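You operate a simulated robot arm through the tools that you are given. There is no shell and no other tool. Be economical: measure what you need, move in short steps, check, and stop when the job is done.

The job below is to be done with a simulated two-armed robot. You get a single attempt, and the scene is never put back.

## Task
Close up the sump: blue cap screwed on, basin lid shut, red valve open.
Fine: the cap goes on before the valve opens; the pump stays unplugged and switched off.

Only the result counts: the job must be done as asked and must still hold three seconds after the hand-in. Knocking over, shifting, dropping, spilling or breaking anything else fails it. A push-on lid holds only when it is set on centred and level and pressed home; a screw cap is set on level and turned clockwise until tight.

## Robot
Two 6-joint arms with fingered hands on one trunk, on a base that drives. Base frame: it is fixed to the floor where the robot stands at the start and does not move with it; the origin is under the middle of the robot, x ahead of it, y to its left, z up. Lengths are in cm, angles in degrees, forces in N, time in s.
The left shoulder is at the start at [5, 17, 106], the right one opposite. With the tool pointing down near the work surface each hand reaches from about 52 to 78 cm from the robot's upright axis, wherever it stands, measured 20 degrees to its own side. Places, roughly: basin lid [40, -70, 50]; float lever [30, -70, 70]; pipe neck [50, -60, 110]; pump switch [70, -20, 110]; red valve lever [50, -50, 90]. Payload 3.5 kg a hand.
The tool frame of a hand sits at the grasp point between the pads (the TCP): z along the fingers, y along the line on which they close. The tips reach 2.6 cm beyond it. The gripper opens to 13.2 cm. The gripper's body begins 7.3 cm behind the TCP. The gripper is a hand of 3 fingers: y runs from the thumb to the fingers, the wrist lies at [0, 0, -23.4] in the tool frame, and closing takes about 1.5 s.
Orientation is that of the tool frame in the base frame, as a unit quaternion [x, y, z, w]. With the fingers straight down and closing along the base's y, the tool's x points along the base's -x, its y along +y and its z along -z.

## Interface
- The arms move only by the tool apply_moves. It takes "left_motion", "right_motion" or both (then of equal length, played together; a hand with none holds still); each is a list of rows, each an object (a shift or turn left out is 0, a gripper value left out holds the last) with "travel": the shift along the tool's x, y, z in cm, a list of three; "dr": the turn, a rotation vector about the tool's x, y, z in degrees, a list of three; "jaw": the opening, from 0 (shut) to 1 (fully open). In form: [{"travel": [x, y, z], "dr": [rx, ry, rz], "jaw": jaw}, ...]. A call has 1 to 12 rows; each row is the pose to reach, as a shift and turn from the pose commanded when the call began, along the tool's axes at that moment. Each row takes 0.2 s and may step no farther than 5 cm and 8.6 degrees from the row before; otherwise, or with a gripper value out of range, the whole call is refused. A pose out of reach is approached as far as the arm can. The call stops where the force on the tool passes 40 N (or 10 N more than at its start, if that is more) or the arm is blocked; 0.2 s more then pass. Each finger travels about 10.8 cm/s and halts on what it meets, pressing with about 27 N; the grip force reading is that of the motor and also rises with nothing between the fingers. The clock runs only during rows and for 0.2 s after the last one: add rows that repeat a pose to give the fingers time. The reply holds the time, the measured pose of the TCP, the force on the tool along the base axes, the opening and the grip force, in the units named above and with some noise, with the torque about the TCP (base axes, N m) and any sound that the robot's microphone picked up.
- Cameras (640 x 400 px; columns grow to the right, rows downward): "scene" is now at [2.26, -4.7, 165.18]; the picture's right is [-0.60, -0.80, 0.00], its down [-0.56, 0.43, -0.71] and it looks along [0.57, -0.43, -0.70] (base axes); focal length 256 px, centre (320, 200). "left" rides on the left gripper at [-6.2, 0.3, -9.2] in its tool frame; the picture's right is [-0.05, -1.00, 0.00], its down [0.83, -0.04, -0.56] and it looks along [0.55, -0.03, 0.83] (tool axes); focal length 230 px, centre (320, 200). "right" rides on the right gripper at [6.2, 0.3, -9.2] in its tool frame; the picture's right is [-0.05, 1.00, 0.00], its down [-0.83, -0.04, -0.56] and it looks along [-0.55, -0.03, 0.83] (tool axes); focal length 230 px, centre (320, 200). There is no depth. A picture from a camera that has moved, and an enlarged one, comes with that camera's place and axes in the base frame and with its lens.
- capture(camera): a new picture of that camera. No time passes.
- slide_trunk(by): slides the trunk up (or, below 0, down) by that many cm; the arms and the scene camera ride with it, the base frame stays. It gives what a move gives, with no picture.
- steer(legs): drives the robot by 1 to 6 legs, each [ahead, left, turn to the left] in cm, cm and degrees, along the robot's own axes; the way and the turn of a leg run together, so that a leg with both is an arc; at most 150 cm and 180 degrees a leg. The arms and the cameras ride along, it lands a little off, and it stops where it bumps. It gives what a move gives.
- set_grasp(shape, hand): the hand has 3 fingers and takes this shape, open, in about a second: jaw (thumb against the fingers, like two jaws); tri (thumb and two fingers); tip (a fingertip pinch); poke (one finger out to press); point (the index stretched); flat (the hand flat); cup (the hand cupped); fist (a fist). The gripper value then closes the fingers along that shape, each until it touches; the sizes above hold for jaw. It gives what a move gives, with no picture.
- turn_head(pan, tilt): turns the head with the scene camera to pan (to the left, within 86 degrees either way) and tilt (down, from -29 to 69), counted from straight ahead of the robot. It gives what a move gives.
- zoom(camera, box): a new picture of the part [left, top, right, bottom] of that camera's present view, enlarged. No time passes.
- hand_in(): hands the job in; it is judged then, once.

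Go step by step. Nothing tells you exact positions but the pictures and the camera data: compare them with the known pose of the tool, close in by small moves and look again before you grip or let go. The budget is 120 turns and 108 pictures, counting those below and the enlarged ones. Unless the task says otherwise, let go and move clear before handing in, and close with one line.

The tools are called after ">>>" by a JSON object that holds its "fn" and its "kwargs". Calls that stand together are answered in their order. apply_moves: Moves the arms, as the interface text tells. Its arguments: {"type":"object","properties":{"left_motion":{"type":"array","items":{"type":"object","properties":{"travel":{"type":"array","items":{"type":"number"}},"dr":{"type":"array","items":{"type":"number"}},"jaw":{"type":"number"}}}},"right_motion":{"type":"array","items":{"type":"object","properties":{"travel":{"type":"array","items":{"type":"number"}},"dr":{"type":"array","items":{"type":"number"}},"jaw":{"type":"number"}}}}},"required":[]} The other tools are called the same way: slide_trunk (by) slides the trunk up or down; set_grasp (shape, hand) gives the hand a shape; steer (legs) drives the base; turn_head (pan, tilt) turns the head that bears the scene camera; capture (camera) takes a picture; zoom (camera, box) takes an enlarged picture of a part of a camera's view; hand_in () hands the job in.

At the start:

```text
t: 0.0
left_eef_pos: [60.2, -6.76, 115.01]
left_orientation: [0.0, 1.0, 0.0, 0.0]
left_ft_force: [-0.8, 0.0, 0.2]
left_wrist_torque: [0.01, -0.01, 0.04]
left_grip_width: 13.2
left_finger_force: 0.1
left_shape: jaw
right_eef_pos: [39.32, -55.96, 99.96]
right_orientation: [0.0, 1.0, 0.0, -0.001]
right_ft_force: [0.5, 0.9, 0.7]
right_wrist_torque: [0.0, 0.0, 0.01]
right_grip_width: 13.18
right_finger_force: 0.2
right_shape: jaw
trunk travel left (down, up): [-67.5, 3.5]
robot x, y, heading: [-0.04, -0.19, 0.1]
head pan, tilt: [-37.2, 44.8]
```

scene: 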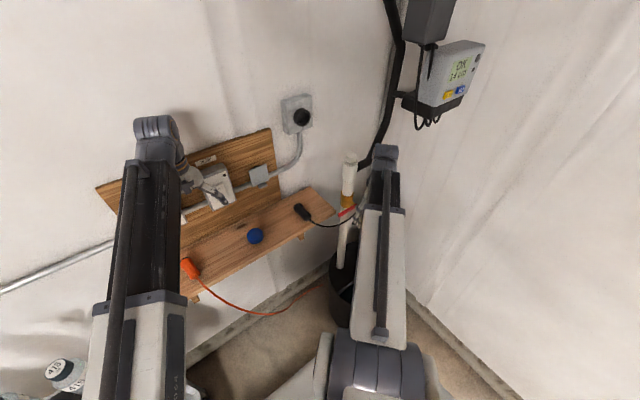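
right: 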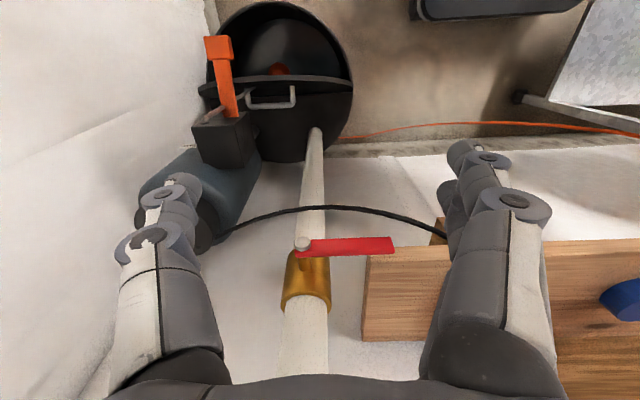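
left: 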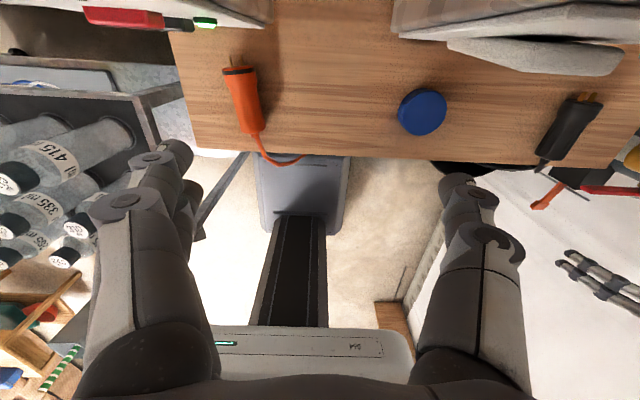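

The blue cap appears to be on the shelf near [60, -20, 93], with the pipe, red lever and basin to the right. I'll look closer before moving.

>>> {"fn": "zoom", "kwargs": {"camera": "right", "box": [120, 0, 440, 200]}}

>>> {"fn": "zoom", "kwargs": {"camera": "right", "box": [200, 200, 440, 350]}}

>>> {"fn": "zoom", "kwargs": {"camera": "scene", "box": [220, 130, 420, 340]}}

```text
2.00 times, centred on (280, 100) of right
camera zoom: at [33.08, -55.69, 109.08], right [0.05, 1.0, 0.0], down [0.83, -0.04, 0.56], along [0.55, -0.03, -0.83], focal length 460 px, centre (400, 400)
```

zoom: 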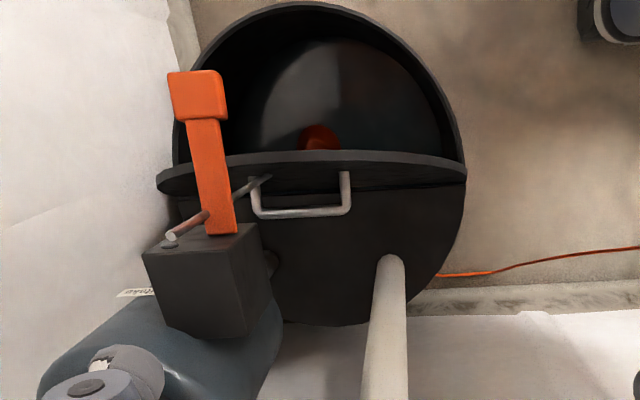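

```text
2.67 times, centred on (320, 275) of right
camera zoom: at [33.08, -55.69, 109.08], right [0.05, 1.0, 0.0], down [0.83, -0.04, 0.56], along [0.55, -0.03, -0.83], focal length 614 px, centre (320, 0)
```

zoom: 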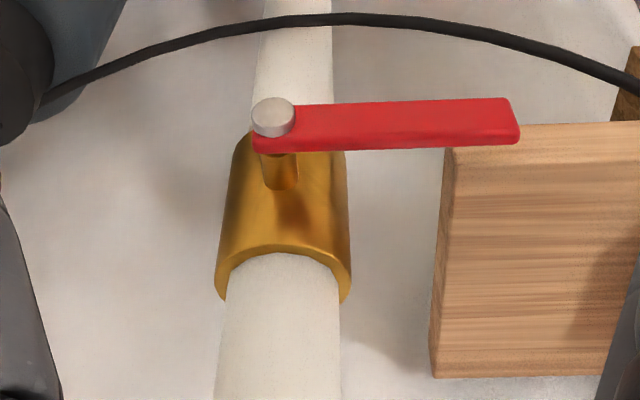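

```text
1.90 times, centred on (320, 235) of scene
camera zoom: at [2.26, -4.7, 165.18], right [-0.6, -0.8, 0.0], down [-0.56, 0.43, -0.71], along [0.57, -0.43, -0.7], focal length 487 px, centre (320, 133)
```

zoom: 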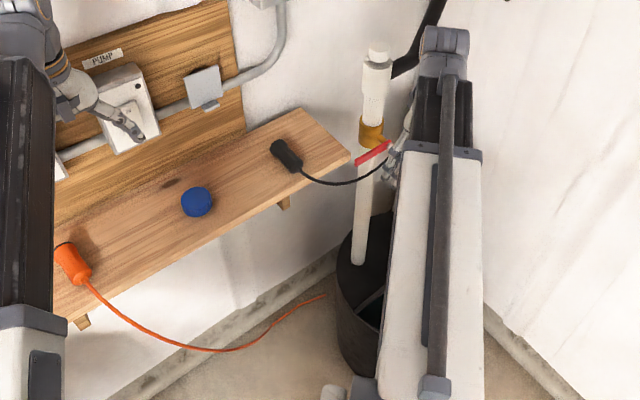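

The lid is a hinged half standing upright, and the red lever lies crosswise to the pipe, so the valve is closed. I'll clear the left arm first and bring the right hand above the cap.

>>> {"fn": "apply_moves", "kwargs": {"left_motion": [{"travel": [0, 5, -2]}, {"travel": [0, 10, -4]}, {"travel": [0, 13, -4]}, {"travel": [0, 16, -4]}, {"travel": [0, 19, -4]}, {"travel": [0, 20, -4]}, {"travel": [0, 20, -4]}, {"travel": [0, 20, -4]}, {"travel": [0, 20, -4]}, {"travel": [0, 20, -4]}, {"travel": [0, 20, -4]}, {"travel": [0, 20, -4]}], "right_motion": [{"travel": [0, 0, -4]}, {"travel": [0, 2, -8]}, {"travel": [-1, 6, -10]}, {"travel": [-3, 10, -10]}, {"travel": [-5, 14, -10]}, {"travel": [-7, 18, -10]}, {"travel": [-9, 22, -10]}, {"travel": [-11, 26, -10]}, {"travel": [-13, 30, -10]}, {"travel": [-16, 33, -10]}, {"travel": [-18.5, 35, -10]}, {"travel": [-21, 36.3, -10]}]}}

>>> {"fn": "capture", "kwargs": {"camera": "right"}}

>>> {"fn": "capture", "kwargs": {"camera": "scene"}}

```text
refused: row 1 steps farther than a row can; nothing moved
```

```text
101 pictures are left
camera right: at [33.08, -55.69, 109.08], right [0.05, 1.0, 0.0], down [0.83, -0.04, 0.56], along [0.55, -0.03, -0.83], focal length 230 px, centre (320, 200)
```

right: 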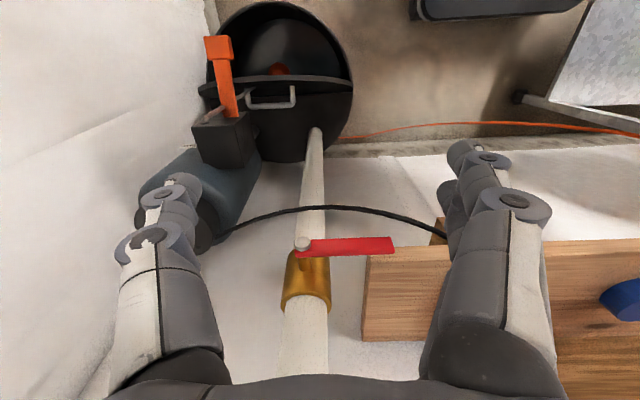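

```text
100 pictures are left
camera scene: at [2.26, -4.7, 165.18], right [-0.6, -0.8, 0.0], down [-0.56, 0.43, -0.71], along [0.57, -0.43, -0.7], focal length 256 px, centre (320, 200)
```

scene: 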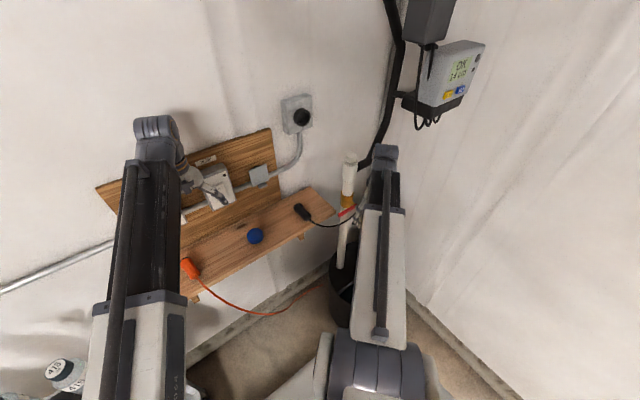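

A left-arm row stepped too far. I'll resend with smaller steps.

>>> {"fn": "apply_moves", "kwargs": {"left_motion": [{"travel": [0, 4, -2]}, {"travel": [0, 8, -4]}, {"travel": [0, 12, -4]}, {"travel": [0, 16, -4]}, {"travel": [0, 19, -4]}, {"travel": [0, 20, -4]}, {"travel": [0, 20, -4]}, {"travel": [0, 20, -4]}, {"travel": [0, 20, -4]}, {"travel": [0, 20, -4]}, {"travel": [0, 20, -4]}, {"travel": [0, 20, -4]}], "right_motion": [{"travel": [0, 0, -4]}, {"travel": [0, 2, -8]}, {"travel": [-1, 6, -10]}, {"travel": [-3, 10, -10]}, {"travel": [-5, 14, -10]}, {"travel": [-7, 18, -10]}, {"travel": [-9, 22, -10]}, {"travel": [-11, 26, -10]}, {"travel": [-13, 30, -10]}, {"travel": [-16, 33, -10]}, {"travel": [-18.5, 35, -10]}, {"travel": [-21, 36.3, -10]}]}}

>>> {"fn": "capture", "kwargs": {"camera": "right"}}

>>> {"fn": "capture", "kwargs": {"camera": "scene"}}

```text
t: 2.6
left_eef_pos: [60.27, 13.19, 118.8]
left_orientation: [0.0, 1.0, 0.0, 0.0]
left_ft_force: [-0.1, 0.2, -0.9]
left_wrist_torque: [0.0, -0.01, -0.05]
left_grip_width: 13.18
left_finger_force: 0.0
left_shape: jaw
right_eef_pos: [60.48, -19.56, 110.04]
right_orientation: [0.0, 1.0, 0.001, 0.0]
right_ft_force: [-0.7, -0.3, -0.2]
right_wrist_torque: [-0.01, 0.01, -0.01]
right_grip_width: 13.18
right_finger_force: 0.0
right_shape: jaw
trunk travel left (down, up): [-67.5, 3.5]
robot x, y, heading: [-0.03, -0.07, 0.2]
head pan, tilt: [-37.2, 44.8]
```

```text
99 pictures are left
camera right: at [54.16, -19.27, 119.15], right [0.05, 1.0, 0.0], down [0.83, -0.04, 0.55], along [0.55, -0.03, -0.83], focal length 230 px, centre (320, 200)
```

right: 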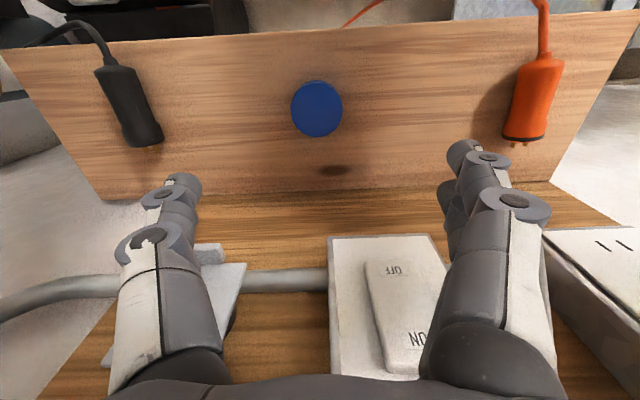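

```text
98 pictures are left
camera scene: at [2.3, -4.68, 165.18], right [-0.6, -0.8, 0.0], down [-0.56, 0.43, -0.71], along [0.57, -0.43, -0.7], focal length 256 px, centre (320, 200)
```

scene: 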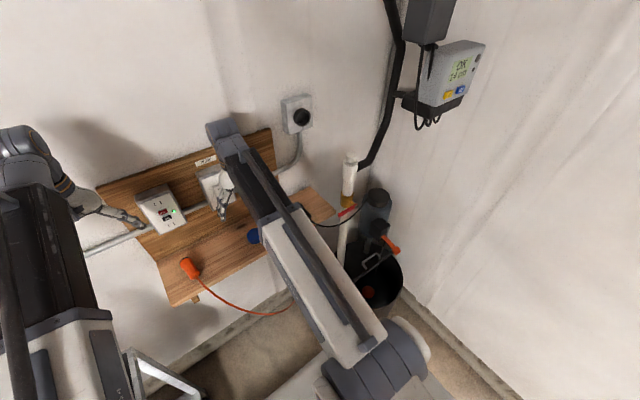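

The cap sits at about [59.5, -19.9] with its closed side up, clear of the switch. I'll lower with a half-closed hand and look again.

>>> {"fn": "apply_moves", "kwargs": {"right_motion": [{"travel": [0.9, -0.3, 4], "jaw": 0.62}, {"travel": [0.9, -0.3, 8]}, {"travel": [0.9, -0.3, 11]}, {"travel": [0.9, -0.3, 12]}]}}

>>> {"fn": "capture", "kwargs": {"camera": "right"}}

>>> {"fn": "capture", "kwargs": {"camera": "left"}}

```text
t: 3.6
left_eef_pos: [60.15, 13.25, 118.88]
left_orientation: [0.0, 1.0, 0.0, 0.0]
left_ft_force: [0.3, -0.9, -0.8]
left_wrist_torque: [0.01, -0.03, 0.0]
left_grip_width: 13.21
left_finger_force: 0.0
left_shape: jaw
right_eef_pos: [59.44, -20.13, 97.95]
right_orientation: [0.0, 1.0, -0.001, 0.0]
right_ft_force: [0.4, 0.0, -0.4]
right_wrist_torque: [0.04, -0.01, 0.02]
right_grip_width: 8.21
right_finger_force: 0.1
right_shape: jaw
trunk travel left (down, up): [-67.5, 3.5]
robot x, y, heading: [-0.22, 0.15, 0.1]
head pan, tilt: [-37.2, 44.8]
```

```text
97 pictures are left
camera right: at [53.17, -19.72, 107.1], right [0.05, 1.0, 0.0], down [0.83, -0.04, 0.56], along [0.55, -0.03, -0.83], focal length 230 px, centre (320, 200)
```

right: 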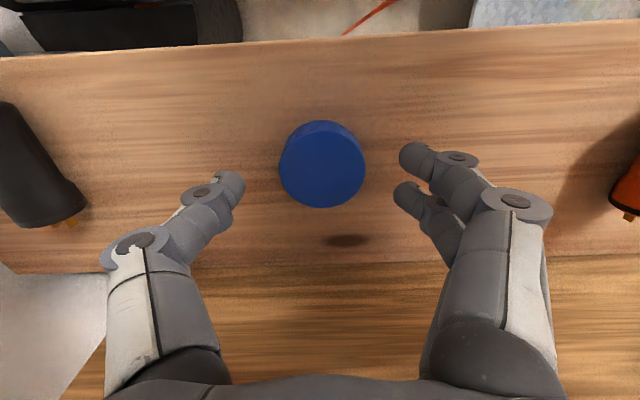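

```text
96 pictures are left
camera left: at [66.26, 13.49, 128.01], right [0.05, -1.0, 0.0], down [-0.83, -0.04, 0.56], along [-0.55, -0.03, -0.83], focal length 230 px, centre (320, 200)
```

left: 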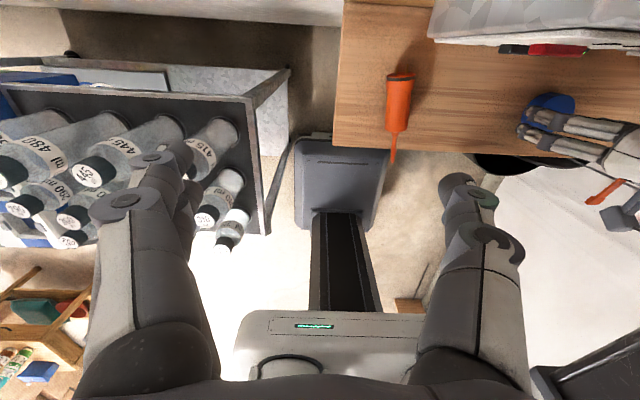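

The cap is centred between the fingers. I'll lower a little more.

>>> {"fn": "apply_moves", "kwargs": {"right_motion": [{"travel": [0, 0.1, 1.5]}, {"travel": [0, 0.1, 2.7]}, {"travel": [0, 0.1, 2.7]}]}}

>>> {"fn": "capture", "kwargs": {"camera": "right"}}

>>> {"fn": "zoom", "kwargs": {"camera": "left", "box": [480, 60, 640, 160]}}

```text
t: 4.4
left_eef_pos: [60.12, 13.16, 118.9]
left_orientation: [0.0, 1.0, 0.0, 0.001]
left_ft_force: [0.5, -0.1, -0.1]
left_wrist_torque: [-0.04, -0.03, 0.0]
left_grip_width: 13.17
left_finger_force: 0.1
left_shape: jaw
right_eef_pos: [59.49, -20.0, 95.36]
right_orientation: [0.0, 1.0, 0.0, 0.0]
right_ft_force: [-0.5, -0.3, 0.3]
right_wrist_torque: [-0.03, -0.04, 0.02]
right_grip_width: 8.21
right_finger_force: 0.0
right_shape: jaw
trunk travel left (down, up): [-67.5, 3.5]
robot x, y, heading: [-0.28, -0.08, 0.2]
head pan, tilt: [-37.2, 44.8]
```

```text
95 pictures are left
camera right: at [53.2, -19.61, 104.37], right [0.05, 1.0, 0.0], down [0.83, -0.04, 0.56], along [0.55, -0.03, -0.83], focal length 230 px, centre (320, 200)
```

right: 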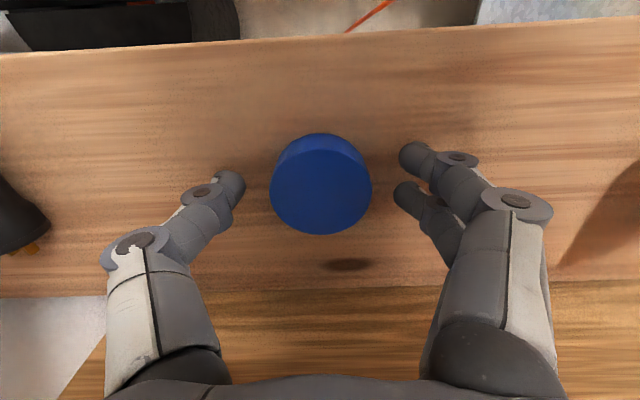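

```text
4.00 times, centred on (560, 110) of left
camera zoom: at [66.25, 13.49, 128.01], right [0.05, -1.0, 0.0], down [-0.83, -0.04, 0.56], along [-0.55, -0.03, -0.83], focal length 920 px, centre (-640, 560)
```

zoom: 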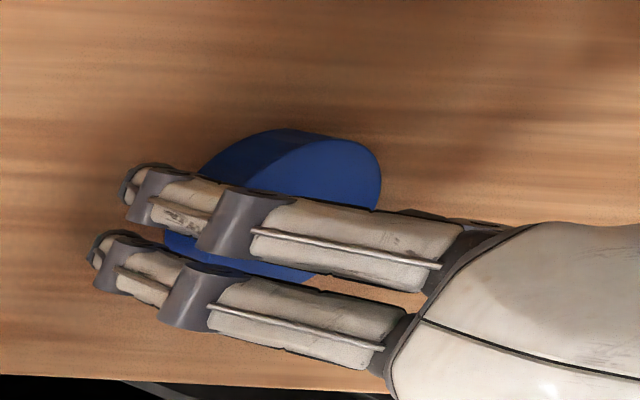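

Cap top is at about z 93.1, with the shelf around 91. I'll go 1.2 cm lower and grip.

>>> {"fn": "apply_moves", "kwargs": {"right_motion": [{"travel": [-0.1, 0, 1.2]}, {"travel": [-0.1, 0, 1.2], "jaw": 0.3}, {"travel": [-0.1, 0, 1.2], "jaw": 0.3}, {"travel": [-0.1, 0, 1.2], "jaw": 0.3}, {"travel": [-0.1, 0, 1.2], "jaw": 0.2}, {"travel": [-0.1, 0, 1.2], "jaw": 0.2}, {"travel": [-0.1, 0, 1.2], "jaw": 0.2}]}}

>>> {"fn": "capture", "kwargs": {"camera": "right"}}

```text
t: 4.9
left_eef_pos: [60.01, 13.3, 118.99]
left_orientation: [0.0, 1.0, 0.001, 0.002]
left_ft_force: [0.4, -0.1, -0.9]
left_wrist_torque: [0.03, 0.01, 0.03]
left_grip_width: 13.19
left_finger_force: 0.0
left_shape: jaw
right_eef_pos: [59.69, -19.83, 94.71]
right_orientation: [-0.001, 1.0, 0.001, 0.006]
right_ft_force: [-2.2, 4.0, 27.2]
right_wrist_torque: [0.4, 0.07, -0.02]
right_grip_width: 4.59
right_finger_force: 26.6
right_shape: jaw
trunk travel left (down, up): [-67.5, 3.5]
robot x, y, heading: [0.15, 0.1, -0.1]
head pan, tilt: [-37.2, 44.8]
stopped in row 2 (right hand): the force on the tool passed its limit at 46 N (the readings are from after the stop); the commanded pose is now the measured one
```

```text
93 pictures are left
camera right: at [53.31, -19.42, 103.79], right [0.05, 1.0, 0.0], down [0.82, -0.04, 0.56], along [0.56, -0.03, -0.83], focal length 230 px, centre (320, 200)
```

right: 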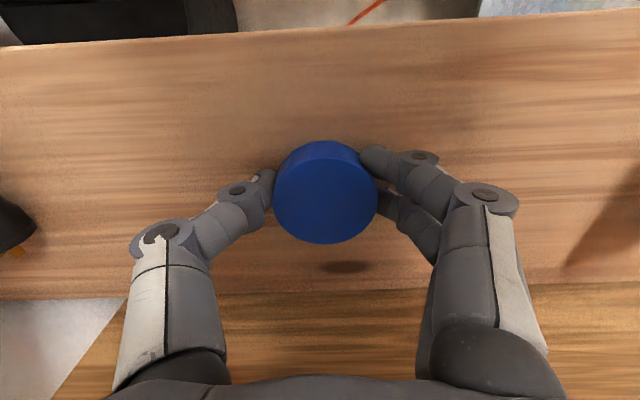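

The fingers hold the cap, and the tips touched the shelf. I'll firm up the grip and lift.

>>> {"fn": "apply_moves", "kwargs": {"right_motion": [{"travel": [0, 0, -0.3], "jaw": 0.15}, {"travel": [0, 0, -0.3], "jaw": 0.15}, {"travel": [0, 0, -0.3], "jaw": 0.15}, {"travel": [0, 0, -1]}, {"travel": [0, 0, -3]}, {"travel": [0, 0, -5]}]}}

>>> {"fn": "capture", "kwargs": {"camera": "right"}}

>>> {"fn": "zoom", "kwargs": {"camera": "left", "box": [480, 40, 640, 140]}}

```text
t: 6.3
left_eef_pos: [60.06, 13.2, 118.96]
left_orientation: [-0.001, 1.0, -0.001, 0.001]
left_ft_force: [-0.4, 0.2, 0.7]
left_wrist_torque: [0.0, 0.03, -0.05]
left_grip_width: 13.19
left_finger_force: 0.1
left_shape: jaw
right_eef_pos: [59.7, -19.82, 99.46]
right_orientation: [0.0, 1.0, 0.0, 0.003]
right_ft_force: [0.4, -0.8, -0.4]
right_wrist_torque: [0.02, -0.02, -0.02]
right_grip_width: 4.36
right_finger_force: 26.8
right_shape: jaw
trunk travel left (down, up): [-67.5, 3.5]
robot x, y, heading: [-0.24, 0.19, -0.1]
head pan, tilt: [-37.2, 44.8]
```

```text
92 pictures are left
camera right: at [53.36, -19.54, 108.53], right [0.05, 1.0, 0.0], down [0.83, -0.04, 0.56], along [0.56, -0.03, -0.83], focal length 230 px, centre (320, 200)
```

right: 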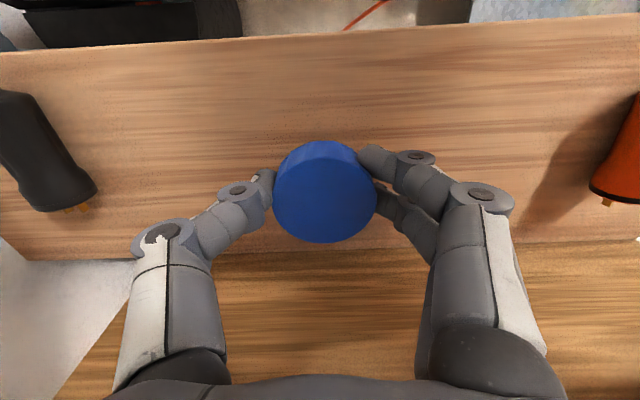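

```text
4.00 times, centred on (560, 90) of left
camera zoom: at [66.23, 13.5, 128.02], right [0.05, -1.0, 0.0], down [-0.83, -0.04, 0.55], along [-0.55, -0.03, -0.83], focal length 920 px, centre (-640, 640)
```

zoom: 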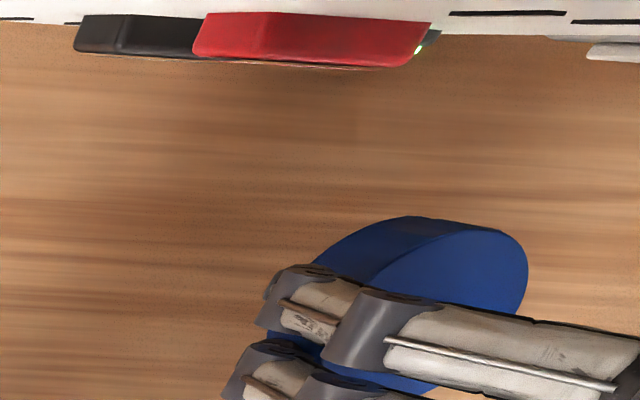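

The cap is held level, with its top about 1.4 cm below the TCP. I'll raise it and check the floor to the right before driving nearer the neck.

>>> {"fn": "apply_moves", "kwargs": {"right_motion": [{"travel": [0, 0, -5]}, {"travel": [0, 0, -10]}, {"travel": [0, 0, -15]}, {"travel": [0, 0, -20]}, {"travel": [0, 0, -22]}]}}

>>> {"fn": "turn_head", "kwargs": {"pan": -70, "tilt": 60}}

>>> {"fn": "capture", "kwargs": {"camera": "scene"}}

>>> {"fn": "capture", "kwargs": {"camera": "left"}}

```text
t: 7.5
left_eef_pos: [60.16, 13.31, 118.75]
left_orientation: [0.0, 1.0, 0.0, 0.0]
left_ft_force: [-0.5, -1.0, -0.6]
left_wrist_torque: [-0.01, -0.02, 0.0]
left_grip_width: 13.17
left_finger_force: 0.0
left_shape: jaw
right_eef_pos: [59.49, -19.97, 121.43]
right_orientation: [0.0, 1.0, 0.0, 0.003]
right_ft_force: [0.3, 0.1, -1.2]
right_wrist_torque: [0.0, -0.02, 0.0]
right_grip_width: 4.32
right_finger_force: 26.7
right_shape: jaw
trunk travel left (down, up): [-67.5, 3.5]
robot x, y, heading: [0.05, -0.09, -0.1]
head pan, tilt: [-37.2, 44.8]
```

```text
t: 8.5
left_eef_pos: [60.12, 13.17, 118.84]
left_orientation: [0.0, 1.0, 0.0, 0.0]
left_ft_force: [0.1, -0.1, -0.4]
left_wrist_torque: [0.01, 0.02, 0.04]
left_grip_width: 13.19
left_finger_force: 0.1
left_shape: jaw
right_eef_pos: [59.45, -19.96, 121.34]
right_orientation: [-0.001, 1.0, 0.0, 0.002]
right_ft_force: [0.4, 0.6, -1.1]
right_wrist_torque: [0.01, -0.01, -0.03]
right_grip_width: 4.34
right_finger_force: 26.6
right_shape: jaw
trunk travel left (down, up): [-67.5, 3.5]
robot x, y, heading: [0.04, -0.19, -0.2]
head pan, tilt: [-70.0, 60.0]
```

```text
90 pictures are left
camera scene: at [-1.95, -6.04, 163.2], right [-0.94, -0.34, 0.0], down [-0.3, 0.81, -0.5], along [0.17, -0.47, -0.87], focal length 256 px, centre (320, 200)
```

scene: 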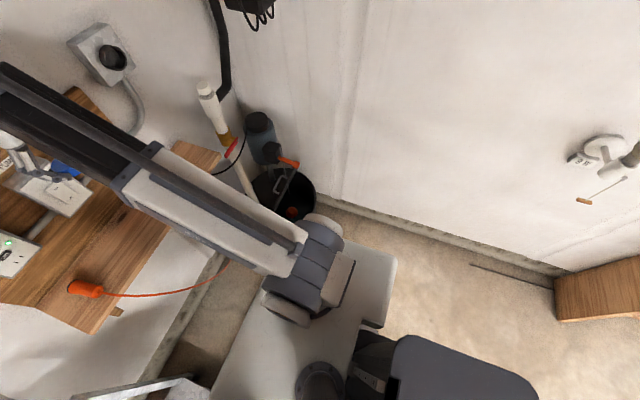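

```text
89 pictures are left
camera left: at [66.24, 13.49, 128.01], right [0.05, -1.0, 0.0], down [-0.83, -0.04, 0.56], along [-0.55, -0.03, -0.83], focal length 230 px, centre (320, 200)
```

left: 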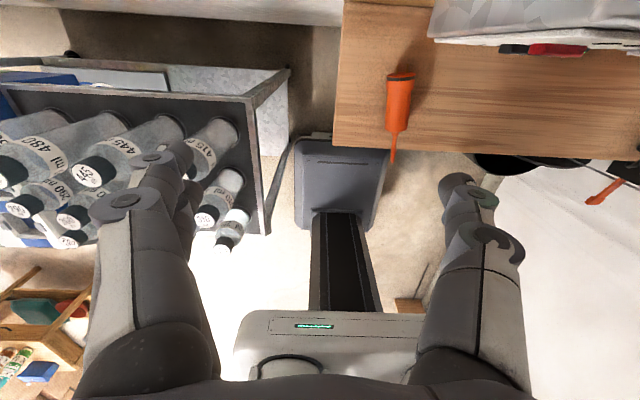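

The floor to the right looks clear up to the basin. I'll carry the cap near the neck first, to locate it and test the reach.

>>> {"fn": "apply_moves", "kwargs": {"right_motion": [{"travel": [2, -4, -1]}, {"travel": [4, -8, -2]}, {"travel": [6, -12, -2.5]}, {"travel": [8, -16, -2.5]}, {"travel": [10, -20, -2.5]}, {"travel": [12, -24, -2.5]}, {"travel": [12.5, -28, -2.5]}, {"travel": [12.5, -28, -2.5]}]}}

>>> {"fn": "turn_head", "kwargs": {"pan": -45, "tilt": 35}}

>>> {"fn": "capture", "kwargs": {"camera": "scene"}}

>>> {"fn": "capture", "kwargs": {"camera": "right"}}

```text
t: 10.3
left_eef_pos: [60.19, 13.16, 118.81]
left_orientation: [0.0, 1.0, 0.0, 0.0]
left_ft_force: [-0.3, -0.8, 0.5]
left_wrist_torque: [-0.01, -0.01, 0.0]
left_grip_width: 13.18
left_finger_force: 0.1
left_shape: jaw
right_eef_pos: [47.99, -48.64, 121.59]
right_orientation: [0.0, 1.0, -0.003, 0.008]
right_ft_force: [-1.0, -0.9, 0.8]
right_wrist_torque: [0.01, 0.02, 0.02]
right_grip_width: 4.31
right_finger_force: 26.9
right_shape: jaw
right hand out of reach, approached as far as the arm can: row 1, 2, 3, 4, 5, 6, 7, 8
trunk travel left (down, up): [-67.5, 3.5]
robot x, y, heading: [0.3, -0.1, 0.1]
head pan, tilt: [-70.0, 60.0]
```

```text
t: 11.2
left_eef_pos: [60.13, 13.07, 118.84]
left_orientation: [0.0, 1.0, 0.0, 0.0]
left_ft_force: [1.1, 0.7, -0.3]
left_wrist_torque: [0.0, -0.01, -0.01]
left_grip_width: 13.18
left_finger_force: 0.0
left_shape: jaw
right_eef_pos: [47.99, -48.44, 121.48]
right_orientation: [-0.001, 1.0, -0.003, 0.008]
right_ft_force: [0.6, 0.4, -1.1]
right_wrist_torque: [0.01, 0.0, 0.01]
right_grip_width: 4.3
right_finger_force: 27.1
right_shape: jaw
trunk travel left (down, up): [-67.5, 3.5]
robot x, y, heading: [-0.21, 0.04, -0.2]
head pan, tilt: [-45.0, 35.0]
```

```text
88 pictures are left
camera scene: at [1.98, -6.01, 166.62], right [-0.71, -0.71, 0.0], down [-0.41, 0.41, -0.82], along [0.58, -0.58, -0.57], focal length 256 px, centre (320, 200)
```

scene: 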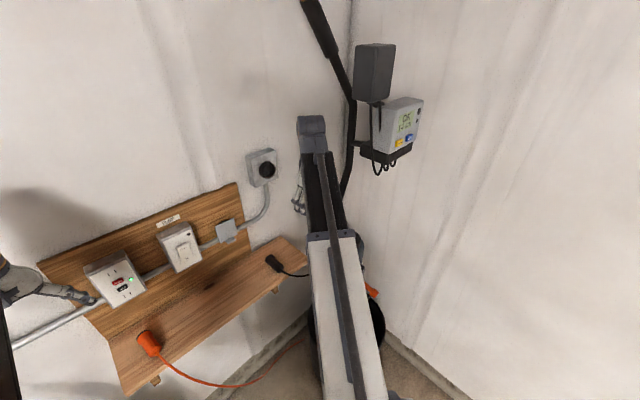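

```text
87 pictures are left
camera right: at [41.53, -48.2, 130.58], right [0.05, 1.0, -0.01], down [0.82, -0.04, 0.57], along [0.57, -0.03, -0.82], focal length 230 px, centre (320, 200)
```

right: 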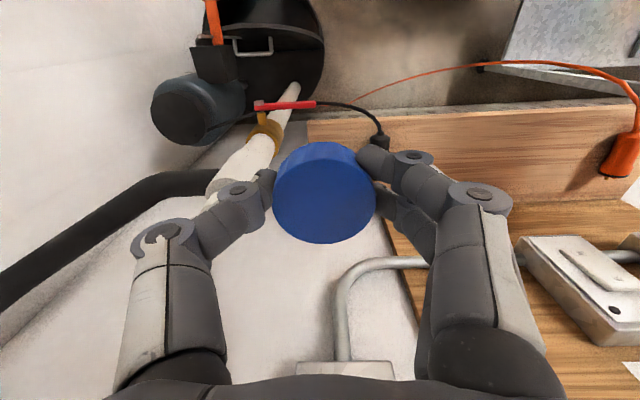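

The neck is just out of reach from here. I'll retract both hands and drive 8 cm ahead and 11 cm to the right.

>>> {"fn": "apply_moves", "kwargs": {"left_motion": [{"travel": [4, 0, 0]}, {"travel": [8, 0, 0]}, {"travel": [12, 0, 0]}, {"travel": [12, 0, 0]}], "right_motion": [{"travel": [2, 3, 0]}, {"travel": [4, 6, 0]}, {"travel": [6, 9, 0]}, {"travel": [7, 9, 0]}]}}

>>> {"fn": "steer", "kwargs": {"legs": [[8, -11, 0]]}}

>>> {"fn": "capture", "kwargs": {"camera": "right"}}

>>> {"fn": "capture", "kwargs": {"camera": "scene"}}

>>> {"fn": "capture", "kwargs": {"camera": "left"}}

```text
t: 12.2
left_eef_pos: [49.13, 13.21, 116.77]
left_orientation: [-0.001, 1.0, 0.0, 0.004]
left_ft_force: [0.2, 1.4, 0.3]
left_wrist_torque: [-0.02, -0.01, -0.02]
left_grip_width: 13.17
left_finger_force: 0.1
left_shape: jaw
left hand out of reach, approached as far as the arm can: row 2, 3, 4
right_eef_pos: [43.72, -40.7, 117.34]
right_orientation: [0.001, 1.0, -0.001, 0.005]
right_ft_force: [-0.5, -0.4, 0.6]
right_wrist_torque: [0.02, -0.01, -0.03]
right_grip_width: 4.31
right_finger_force: 27.3
right_shape: jaw
right hand out of reach, approached as far as the arm can: row 1, 2, 3, 4
trunk travel left (down, up): [-67.5, 3.5]
robot x, y, heading: [-0.01, -0.05, 0.1]
head pan, tilt: [-45.0, 35.0]
```

```text
t: 13.5
left_eef_pos: [57.25, 1.8, 116.76]
left_orientation: [0.0, 1.0, 0.0, 0.004]
left_ft_force: [-0.7, 0.3, -0.4]
left_wrist_torque: [0.02, -0.01, -0.02]
left_grip_width: 13.19
left_finger_force: 0.0
left_shape: jaw
right_eef_pos: [51.72, -52.02, 117.21]
right_orientation: [0.0, 1.0, 0.0, 0.004]
right_ft_force: [0.4, -0.2, -0.3]
right_wrist_torque: [0.02, 0.01, 0.01]
right_grip_width: 4.32
right_finger_force: 27.1
right_shape: jaw
trunk travel left (down, up): [-67.5, 3.5]
robot x, y, heading: [8.16, -11.08, 0.0]
head pan, tilt: [-45.0, 35.0]
```

```text
86 pictures are left
camera right: at [45.35, -51.59, 126.32], right [0.05, 1.0, 0.0], down [0.83, -0.04, 0.56], along [0.56, -0.03, -0.83], focal length 230 px, centre (320, 200)
```

right: 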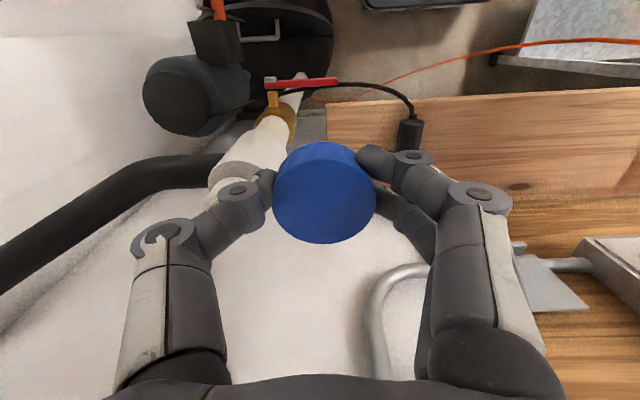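

```text
85 pictures are left
camera scene: at [10.05, -17.25, 166.62], right [-0.71, -0.71, 0.0], down [-0.41, 0.41, -0.82], along [0.58, -0.58, -0.57], focal length 256 px, centre (320, 200)
```

scene: 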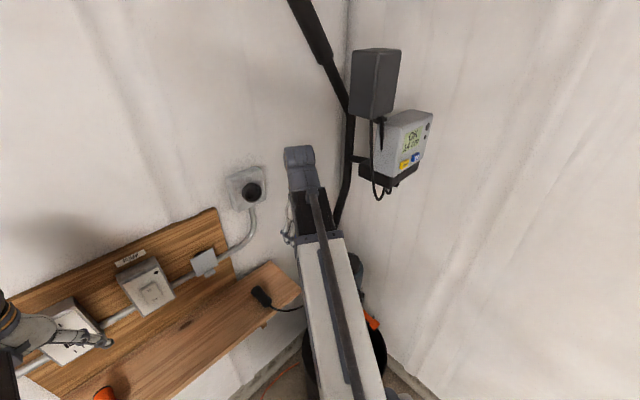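

```text
84 pictures are left
camera left: at [63.28, 2.29, 125.91], right [0.05, -1.0, 0.0], down [-0.83, -0.04, 0.55], along [-0.55, -0.03, -0.84], focal length 230 px, centre (320, 200)
```

left: 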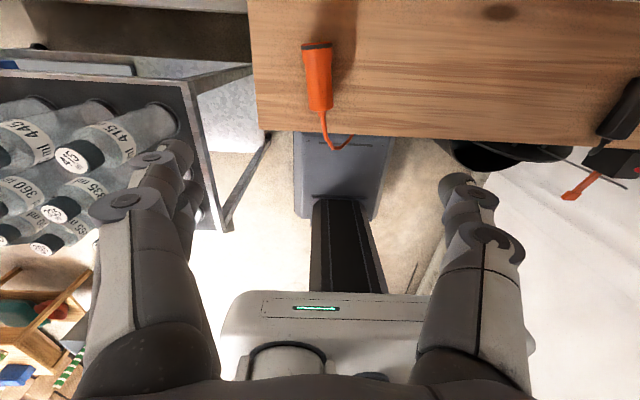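

We've moved closer. The thumb hides the neck, so I'll shift the hand left for a clear view.

>>> {"fn": "apply_moves", "kwargs": {"right_motion": [{"travel": [0, 3.5, 0]}, {"travel": [0, 7, 0]}, {"travel": [0, 9, 0]}, {"travel": [0, 9, 0]}]}}

>>> {"fn": "capture", "kwargs": {"camera": "right"}}

>>> {"fn": "capture", "kwargs": {"camera": "scene"}}

```text
t: 14.5
left_eef_pos: [57.25, 2.11, 116.73]
left_orientation: [0.001, 1.0, 0.0, 0.003]
left_ft_force: [0.4, -0.4, 0.0]
left_wrist_torque: [-0.01, 0.01, -0.03]
left_grip_width: 13.2
left_finger_force: 0.0
left_shape: jaw
right_eef_pos: [52.35, -43.12, 116.09]
right_orientation: [0.0, 1.0, -0.001, 0.007]
right_ft_force: [0.0, -0.5, 0.2]
right_wrist_torque: [-0.01, 0.02, -0.01]
right_grip_width: 4.32
right_finger_force: 26.8
right_shape: jaw
right hand out of reach, approached as far as the arm can: row 1, 2, 3, 4
trunk travel left (down, up): [-67.5, 3.5]
robot x, y, heading: [7.81, -11.17, 0.2]
head pan, tilt: [-45.0, 35.0]
```

```text
83 pictures are left
camera right: at [45.86, -42.73, 125.02], right [0.05, 1.0, 0.0], down [0.82, -0.04, 0.57], along [0.57, -0.03, -0.82], focal length 230 px, centre (320, 200)
```

right: 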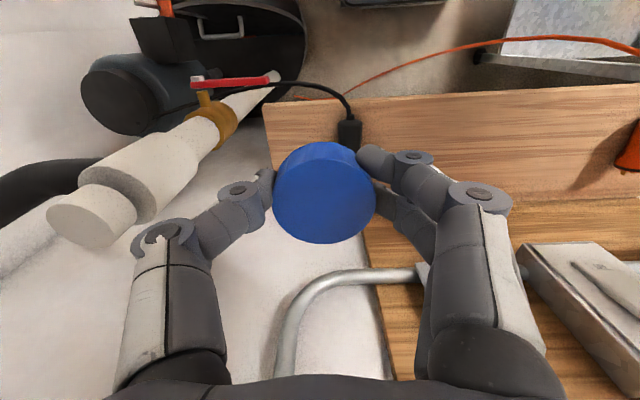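

```text
82 pictures are left
camera scene: at [9.96, -17.12, 166.63], right [-0.71, -0.71, 0.0], down [-0.41, 0.41, -0.82], along [0.58, -0.58, -0.57], focal length 256 px, centre (320, 200)
```

scene: 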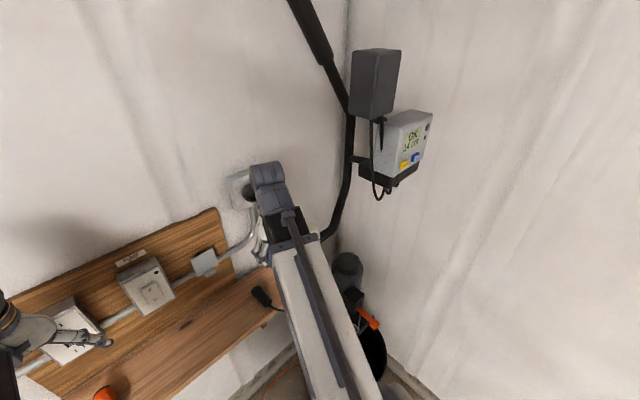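

I have a clear sight of the neck at about [53.7, -57, 114.6]. I'll zoom in to refine that.

>>> {"fn": "zoom", "kwargs": {"camera": "right", "box": [30, 80, 270, 260]}}

```text
2.22 times, centred on (150, 170) of right
camera zoom: at [45.86, -42.73, 125.02], right [0.05, 1.0, 0.0], down [0.82, -0.04, 0.57], along [0.57, -0.03, -0.82], focal length 511 px, centre (698, 267)
```

zoom: 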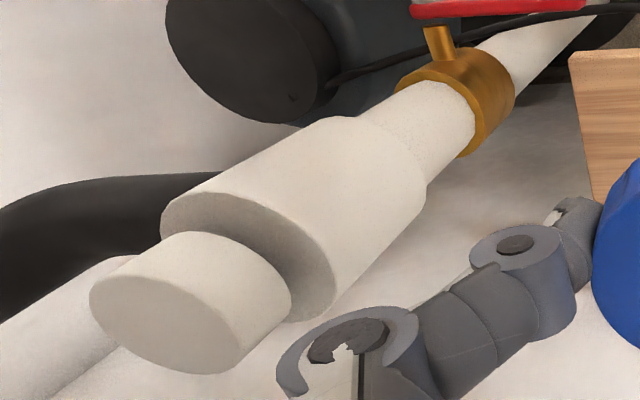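

The refined neck axis is about [54.4, -58.2] with its top at z 114. I'll raise the trunk for more reach and move the cap over it.

>>> {"fn": "slide_trunk", "kwargs": {"by": 3}}

>>> {"fn": "apply_moves", "kwargs": {"right_motion": [{"travel": [0, 0, -1]}]}}

```text
t: 15.3
left_eef_pos: [57.17, 1.98, 119.65]
left_orientation: [0.0, 1.0, 0.001, 0.003]
left_ft_force: [0.1, 0.2, 0.1]
left_wrist_torque: [0.0, 0.03, -0.01]
left_grip_width: 13.18
left_finger_force: 0.1
left_shape: jaw
right_eef_pos: [52.39, -43.09, 119.04]
right_orientation: [0.0, 1.0, -0.002, 0.008]
right_ft_force: [0.1, 0.6, 0.5]
right_wrist_torque: [-0.03, 0.01, 0.02]
right_grip_width: 4.29
right_finger_force: 27.2
right_shape: jaw
trunk travel left (down, up): [-70.5, 0.5]
robot x, y, heading: [8.23, -11.28, -0.2]
head pan, tilt: [-45.0, 35.0]
```

```text
t: 15.7
left_eef_pos: [57.31, 2.03, 119.85]
left_orientation: [0.0, 1.0, 0.001, 0.004]
left_ft_force: [-0.4, 0.7, 0.2]
left_wrist_torque: [0.0, 0.0, 0.01]
left_grip_width: 13.16
left_finger_force: 0.0
left_shape: jaw
right_eef_pos: [52.6, -43.3, 119.4]
right_orientation: [0.0, 1.0, -0.002, 0.011]
right_ft_force: [-0.1, 0.0, 0.1]
right_wrist_torque: [0.0, -0.03, 0.02]
right_grip_width: 4.28
right_finger_force: 26.7
right_shape: jaw
right hand out of reach, approached as far as the arm can: row 1
trunk travel left (down, up): [-70.5, 0.5]
robot x, y, heading: [7.7, -11.11, -0.0]
head pan, tilt: [-45.0, 35.0]
```

Reach is limited in close and better farther out. I'll approach the neck in two steps.

>>> {"fn": "apply_moves", "kwargs": {"right_motion": [{"travel": [-0.8, -4, 0]}, {"travel": [-1.6, -7.5, 0]}]}}

```text
t: 16.3
left_eef_pos: [57.07, 1.95, 119.85]
left_orientation: [-0.001, 1.0, 0.0, 0.004]
left_ft_force: [-0.6, -0.5, -0.7]
left_wrist_torque: [0.01, 0.0, 0.02]
left_grip_width: 13.2
left_finger_force: 0.0
left_shape: jaw
right_eef_pos: [54.32, -50.8, 119.25]
right_orientation: [0.001, 1.0, -0.001, 0.007]
right_ft_force: [0.5, -0.3, 0.0]
right_wrist_torque: [0.02, -0.01, 0.02]
right_grip_width: 4.29
right_finger_force: 26.9
right_shape: jaw
trunk travel left (down, up): [-70.5, 0.5]
robot x, y, heading: [7.98, -11.32, 0.2]
head pan, tilt: [-45.0, 35.0]
```

The command now follows. I'll continue over the neck, slightly higher, and remove the small tilt.

>>> {"fn": "apply_moves", "kwargs": {"right_motion": [{"travel": [0, -3, -0.8], "dr": [0, 0.8, 0]}, {"travel": [0, -6, -0.8], "dr": [0, 0.8, 0]}, {"travel": [0, -7.6, -0.8], "dr": [0, 0.8, 0]}, {"travel": [0, -7.6, -0.8], "dr": [0, 0.8, 0]}]}}

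>>> {"fn": "capture", "kwargs": {"camera": "right"}}

>>> {"fn": "capture", "kwargs": {"camera": "scene"}}

```text
t: 17.3
left_eef_pos: [57.21, 2.02, 119.7]
left_orientation: [0.0, 1.0, -0.001, 0.005]
left_ft_force: [-0.4, 0.4, 0.5]
left_wrist_torque: [0.0, -0.04, 0.02]
left_grip_width: 13.2
left_finger_force: 0.0
left_shape: jaw
right_eef_pos: [54.1, -58.43, 120.17]
right_orientation: [0.0, 1.0, -0.001, 0.001]
right_ft_force: [0.1, -0.3, 0.2]
right_wrist_torque: [-0.01, 0.0, 0.0]
right_grip_width: 4.29
right_finger_force: 27.0
right_shape: jaw
trunk travel left (down, up): [-70.5, 0.5]
robot x, y, heading: [7.96, -11.15, 0.1]
head pan, tilt: [-45.0, 35.0]
```

```text
80 pictures are left
camera right: at [47.88, -57.97, 129.32], right [0.05, 1.0, 0.0], down [0.83, -0.04, 0.56], along [0.56, -0.03, -0.83], focal length 230 px, centre (320, 200)
```

right: 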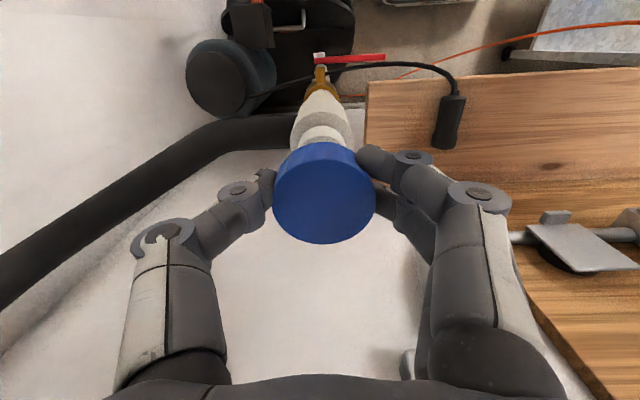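

```text
79 pictures are left
camera scene: at [9.96, -17.1, 169.63], right [-0.71, -0.71, 0.0], down [-0.41, 0.41, -0.82], along [0.58, -0.58, -0.57], focal length 256 px, centre (320, 200)
```

scene: 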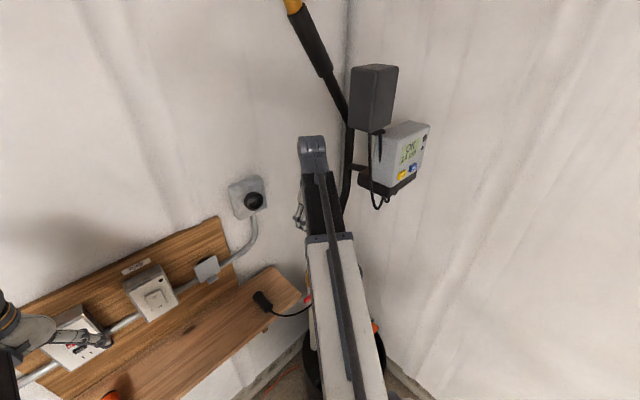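

>>> {"fn": "zoom", "kwargs": {"camera": "right", "box": [240, 40, 400, 150]}}

```text
3.64 times, centred on (320, 95) of right
camera zoom: at [47.88, -57.97, 129.32], right [0.05, 1.0, 0.0], down [0.83, -0.04, 0.56], along [0.56, -0.03, -0.83], focal length 837 px, centre (320, 582)
```

zoom: 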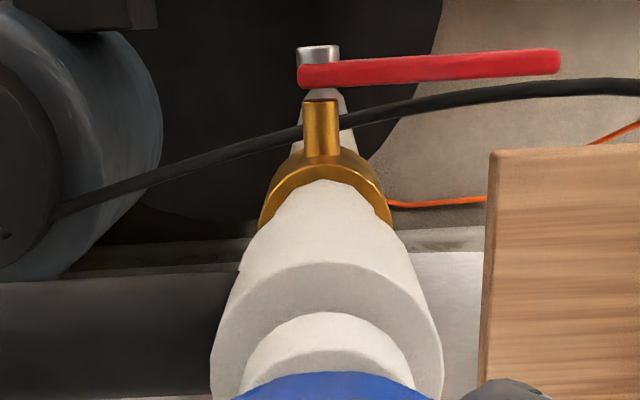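

The collar and neck axis come out at [54.3, -58.2], right under the cap. I'll lower toward contact.

>>> {"fn": "apply_moves", "kwargs": {"right_motion": [{"travel": [0, 0, 1]}, {"travel": [0, 0, 1.8]}, {"travel": [0, 0, 2.3]}, {"travel": [0, 0, 2.6]}, {"travel": [0, 0, 2.8]}]}}

>>> {"fn": "zoom", "kwargs": {"camera": "right", "box": [200, 40, 440, 260]}}

```text
t: 18.5
left_eef_pos: [57.19, 2.2, 119.82]
left_orientation: [0.0, 1.0, 0.0, 0.004]
left_ft_force: [0.3, 0.9, -0.7]
left_wrist_torque: [-0.02, -0.01, -0.02]
left_grip_width: 13.19
left_finger_force: 0.1
left_shape: jaw
right_eef_pos: [54.15, -58.37, 117.56]
right_orientation: [0.001, 1.0, -0.002, 0.0]
right_ft_force: [0.3, 0.0, -0.2]
right_wrist_torque: [0.01, 0.02, 0.02]
right_grip_width: 4.3
right_finger_force: 27.1
right_shape: jaw
trunk travel left (down, up): [-70.5, 0.5]
robot x, y, heading: [7.94, -11.16, -0.0]
head pan, tilt: [-45.0, 35.0]
```

```text
1.82 times, centred on (320, 150) of right
camera zoom: at [47.88, -58.01, 126.52], right [0.05, 1.0, 0.0], down [0.83, -0.04, 0.56], along [0.56, -0.03, -0.83], focal length 418 px, centre (320, 291)
```

zoom: 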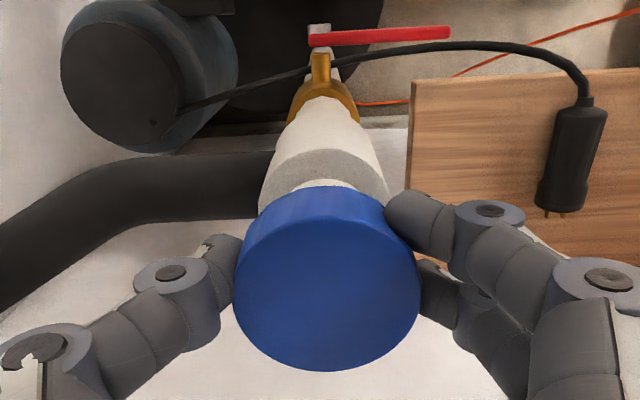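

>>> {"fn": "apply_moves", "kwargs": {"right_motion": [{"travel": [0, 0, 0.3]}, {"travel": [0, 0, 0.6]}, {"travel": [0, 0, 0.9]}, {"travel": [0, 0, 1.2]}]}}

>>> {"fn": "zoom", "kwargs": {"camera": "right", "box": [200, 40, 440, 260]}}

```text
t: 19.5
left_eef_pos: [57.26, 2.12, 119.8]
left_orientation: [-0.001, 1.0, 0.0, 0.004]
left_ft_force: [-0.4, -0.1, 1.1]
left_wrist_torque: [-0.01, 0.01, 0.0]
left_grip_width: 13.2
left_finger_force: 0.1
left_shape: jaw
right_eef_pos: [54.12, -58.3, 116.23]
right_orientation: [-0.001, 1.0, -0.002, 0.001]
right_ft_force: [0.1, 0.3, -0.5]
right_wrist_torque: [-0.01, 0.03, 0.01]
right_grip_width: 4.28
right_finger_force: 27.1
right_shape: jaw
trunk travel left (down, up): [-70.5, 0.5]
robot x, y, heading: [8.21, -10.61, 0.0]
head pan, tilt: [-45.0, 35.0]
```

```text
1.82 times, centred on (320, 150) of right
camera zoom: at [47.85, -57.97, 125.32], right [0.05, 1.0, 0.0], down [0.83, -0.04, 0.56], along [0.56, -0.03, -0.83], focal length 418 px, centre (320, 291)
```

zoom: 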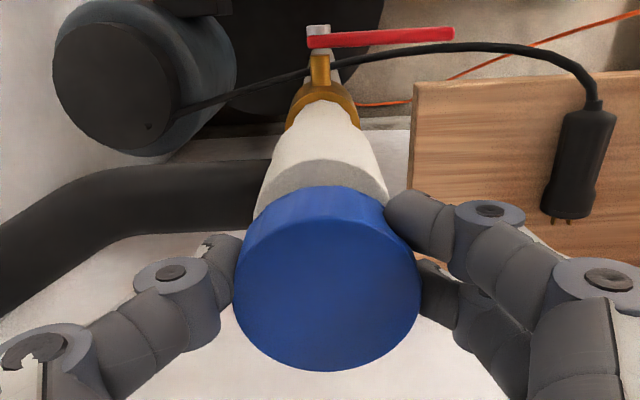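

>>> {"fn": "apply_moves", "kwargs": {"right_motion": [{"travel": [0, -0.1, 0.3]}, {"travel": [0, -0.1, 0.6]}, {"travel": [0, -0.1, 0.9]}, {"travel": [0, -0.1, 1.2]}, {"travel": [0, -0.1, 1.5]}, {"travel": [0, -0.1, 1.8]}]}}

>>> {"fn": "zoom", "kwargs": {"camera": "right", "box": [200, 40, 440, 260]}}

```text
t: 20.9
left_eef_pos: [56.93, 2.27, 119.88]
left_orientation: [0.0, 1.0, -0.001, 0.004]
left_ft_force: [-1.0, 0.5, -0.3]
left_wrist_torque: [0.0, 0.02, -0.03]
left_grip_width: 13.2
left_finger_force: 0.1
left_shape: jaw
right_eef_pos: [54.01, -58.43, 114.72]
right_orientation: [0.001, 1.0, -0.002, 0.003]
right_ft_force: [-6.7, -1.3, 31.2]
right_wrist_torque: [0.03, -0.05, -0.02]
right_grip_width: 4.32
right_finger_force: 26.6
right_shape: jaw
trunk travel left (down, up): [-70.5, 0.5]
robot x, y, heading: [7.76, -10.99, 0.2]
head pan, tilt: [-45.0, 35.0]
```

```text
1.82 times, centred on (320, 150) of right
camera zoom: at [47.61, -57.99, 123.8], right [0.05, 1.0, -0.01], down [0.83, -0.04, 0.56], along [0.56, -0.03, -0.83], focal length 418 px, centre (320, 291)
```

zoom: 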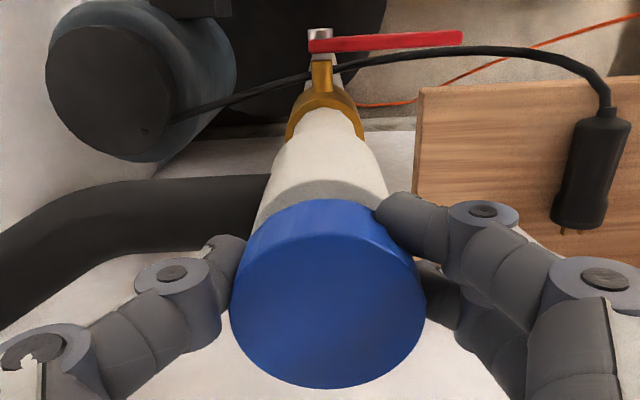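

The cap bears on the neck with about 31 N. I'll begin turning clockwise, which is +z of the tool, and watch the torque.

>>> {"fn": "apply_moves", "kwargs": {"right_motion": [{"travel": [0, 0, -0.15], "dr": [0, 0, 8]}, {"travel": [0, 0, -0.15], "dr": [0, 0, 16]}, {"travel": [0, 0, -0.15], "dr": [0, 0, 24]}, {"travel": [0, 0, -0.15], "dr": [0, 0, 32]}, {"travel": [0, 0, -0.15], "dr": [0, 0, 40]}]}}

>>> {"fn": "capture", "kwargs": {"camera": "right"}}

```text
t: 22.1
left_eef_pos: [56.86, 2.42, 119.79]
left_orientation: [0.0, 1.0, -0.001, 0.005]
left_ft_force: [-0.7, -0.4, -0.5]
left_wrist_torque: [0.01, 0.0, 0.01]
left_grip_width: 13.19
left_finger_force: 0.1
left_shape: jaw
right_eef_pos: [53.88, -57.92, 114.72]
right_orientation: [0.342, 0.94, 0.0, 0.001]
right_ft_force: [-11.4, 23.3, 13.5]
right_wrist_torque: [0.48, -0.01, 0.18]
right_grip_width: 4.28
right_finger_force: 26.8
right_shape: jaw
trunk travel left (down, up): [-70.5, 0.5]
robot x, y, heading: [8.2, -10.9, 0.2]
head pan, tilt: [-45.0, 35.0]
```

```text
74 pictures are left
camera right: at [49.31, -53.72, 123.85], right [0.68, 0.73, 0.0], down [0.61, -0.57, 0.56], along [0.41, -0.38, -0.83], focal length 230 px, centre (320, 200)
```

right: 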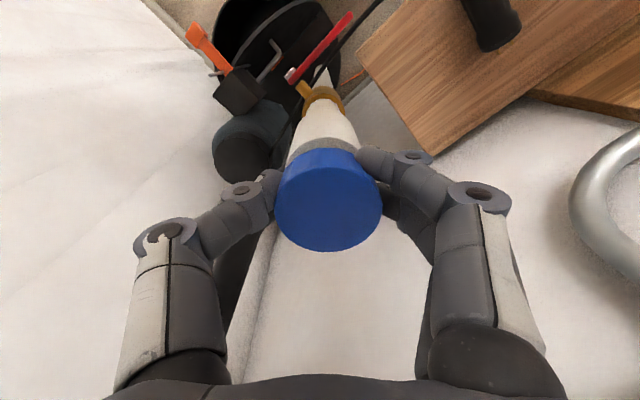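

The cap is now held laterally by the neck. I'll continue turning while relieving the side load and following the cap axis.

>>> {"fn": "apply_moves", "kwargs": {"right_motion": [{"travel": [0.4, 0.32, 0], "dr": [0, 0, 0]}, {"travel": [0.43, 0.4, 0], "dr": [0, 0, 8]}, {"travel": [0.48, 0.48, 0], "dr": [0, 0, 16]}, {"travel": [0.5, 0.56, 0], "dr": [0, 0, 24]}, {"travel": [0.51, 0.64, 0], "dr": [0, 0, 32]}, {"travel": [0.51, 0.72, 0.05], "dr": [0, 0, 40]}, {"travel": [0.49, 0.81, 0.05], "dr": [0, 0, 48]}, {"travel": [0.46, 0.9, 0.05], "dr": [0, 0, 56]}, {"travel": [0.42, 0.97, 0.1], "dr": [0, 0, 64]}, {"travel": [0.37, 1.04, 0.1], "dr": [0, 0, 72]}, {"travel": [0.33, 1.1, 0.1], "dr": [0, 0, 80]}]}}

>>> {"fn": "capture", "kwargs": {"camera": "right"}}

```text
t: 24.5
left_eef_pos: [57.23, 2.21, 119.71]
left_orientation: [0.0, 1.0, -0.001, 0.002]
left_ft_force: [0.7, -0.7, 0.3]
left_wrist_torque: [-0.02, -0.02, 0.05]
left_grip_width: 13.2
left_finger_force: 0.0
left_shape: jaw
right_eef_pos: [54.79, -57.13, 114.62]
right_orientation: [0.867, 0.498, 0.0, 0.004]
right_ft_force: [20.7, 7.8, 22.6]
right_wrist_torque: [-0.13, -0.59, 0.22]
right_grip_width: 4.31
right_finger_force: 27.2
right_shape: jaw
trunk travel left (down, up): [-70.5, 0.5]
robot x, y, heading: [7.9, -10.92, 0.0]
head pan, tilt: [-45.0, 35.0]
```

```text
73 pictures are left
camera right: at [58.02, -51.95, 123.67], right [0.84, -0.55, 0.01], down [-0.46, -0.69, 0.56], along [-0.3, -0.47, -0.83], focal length 230 px, centre (320, 200)
```

right: 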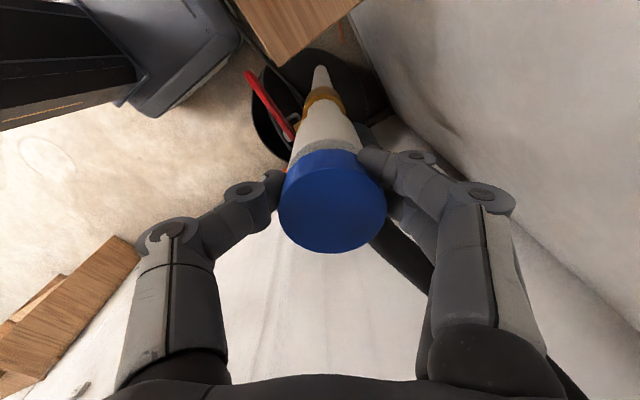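

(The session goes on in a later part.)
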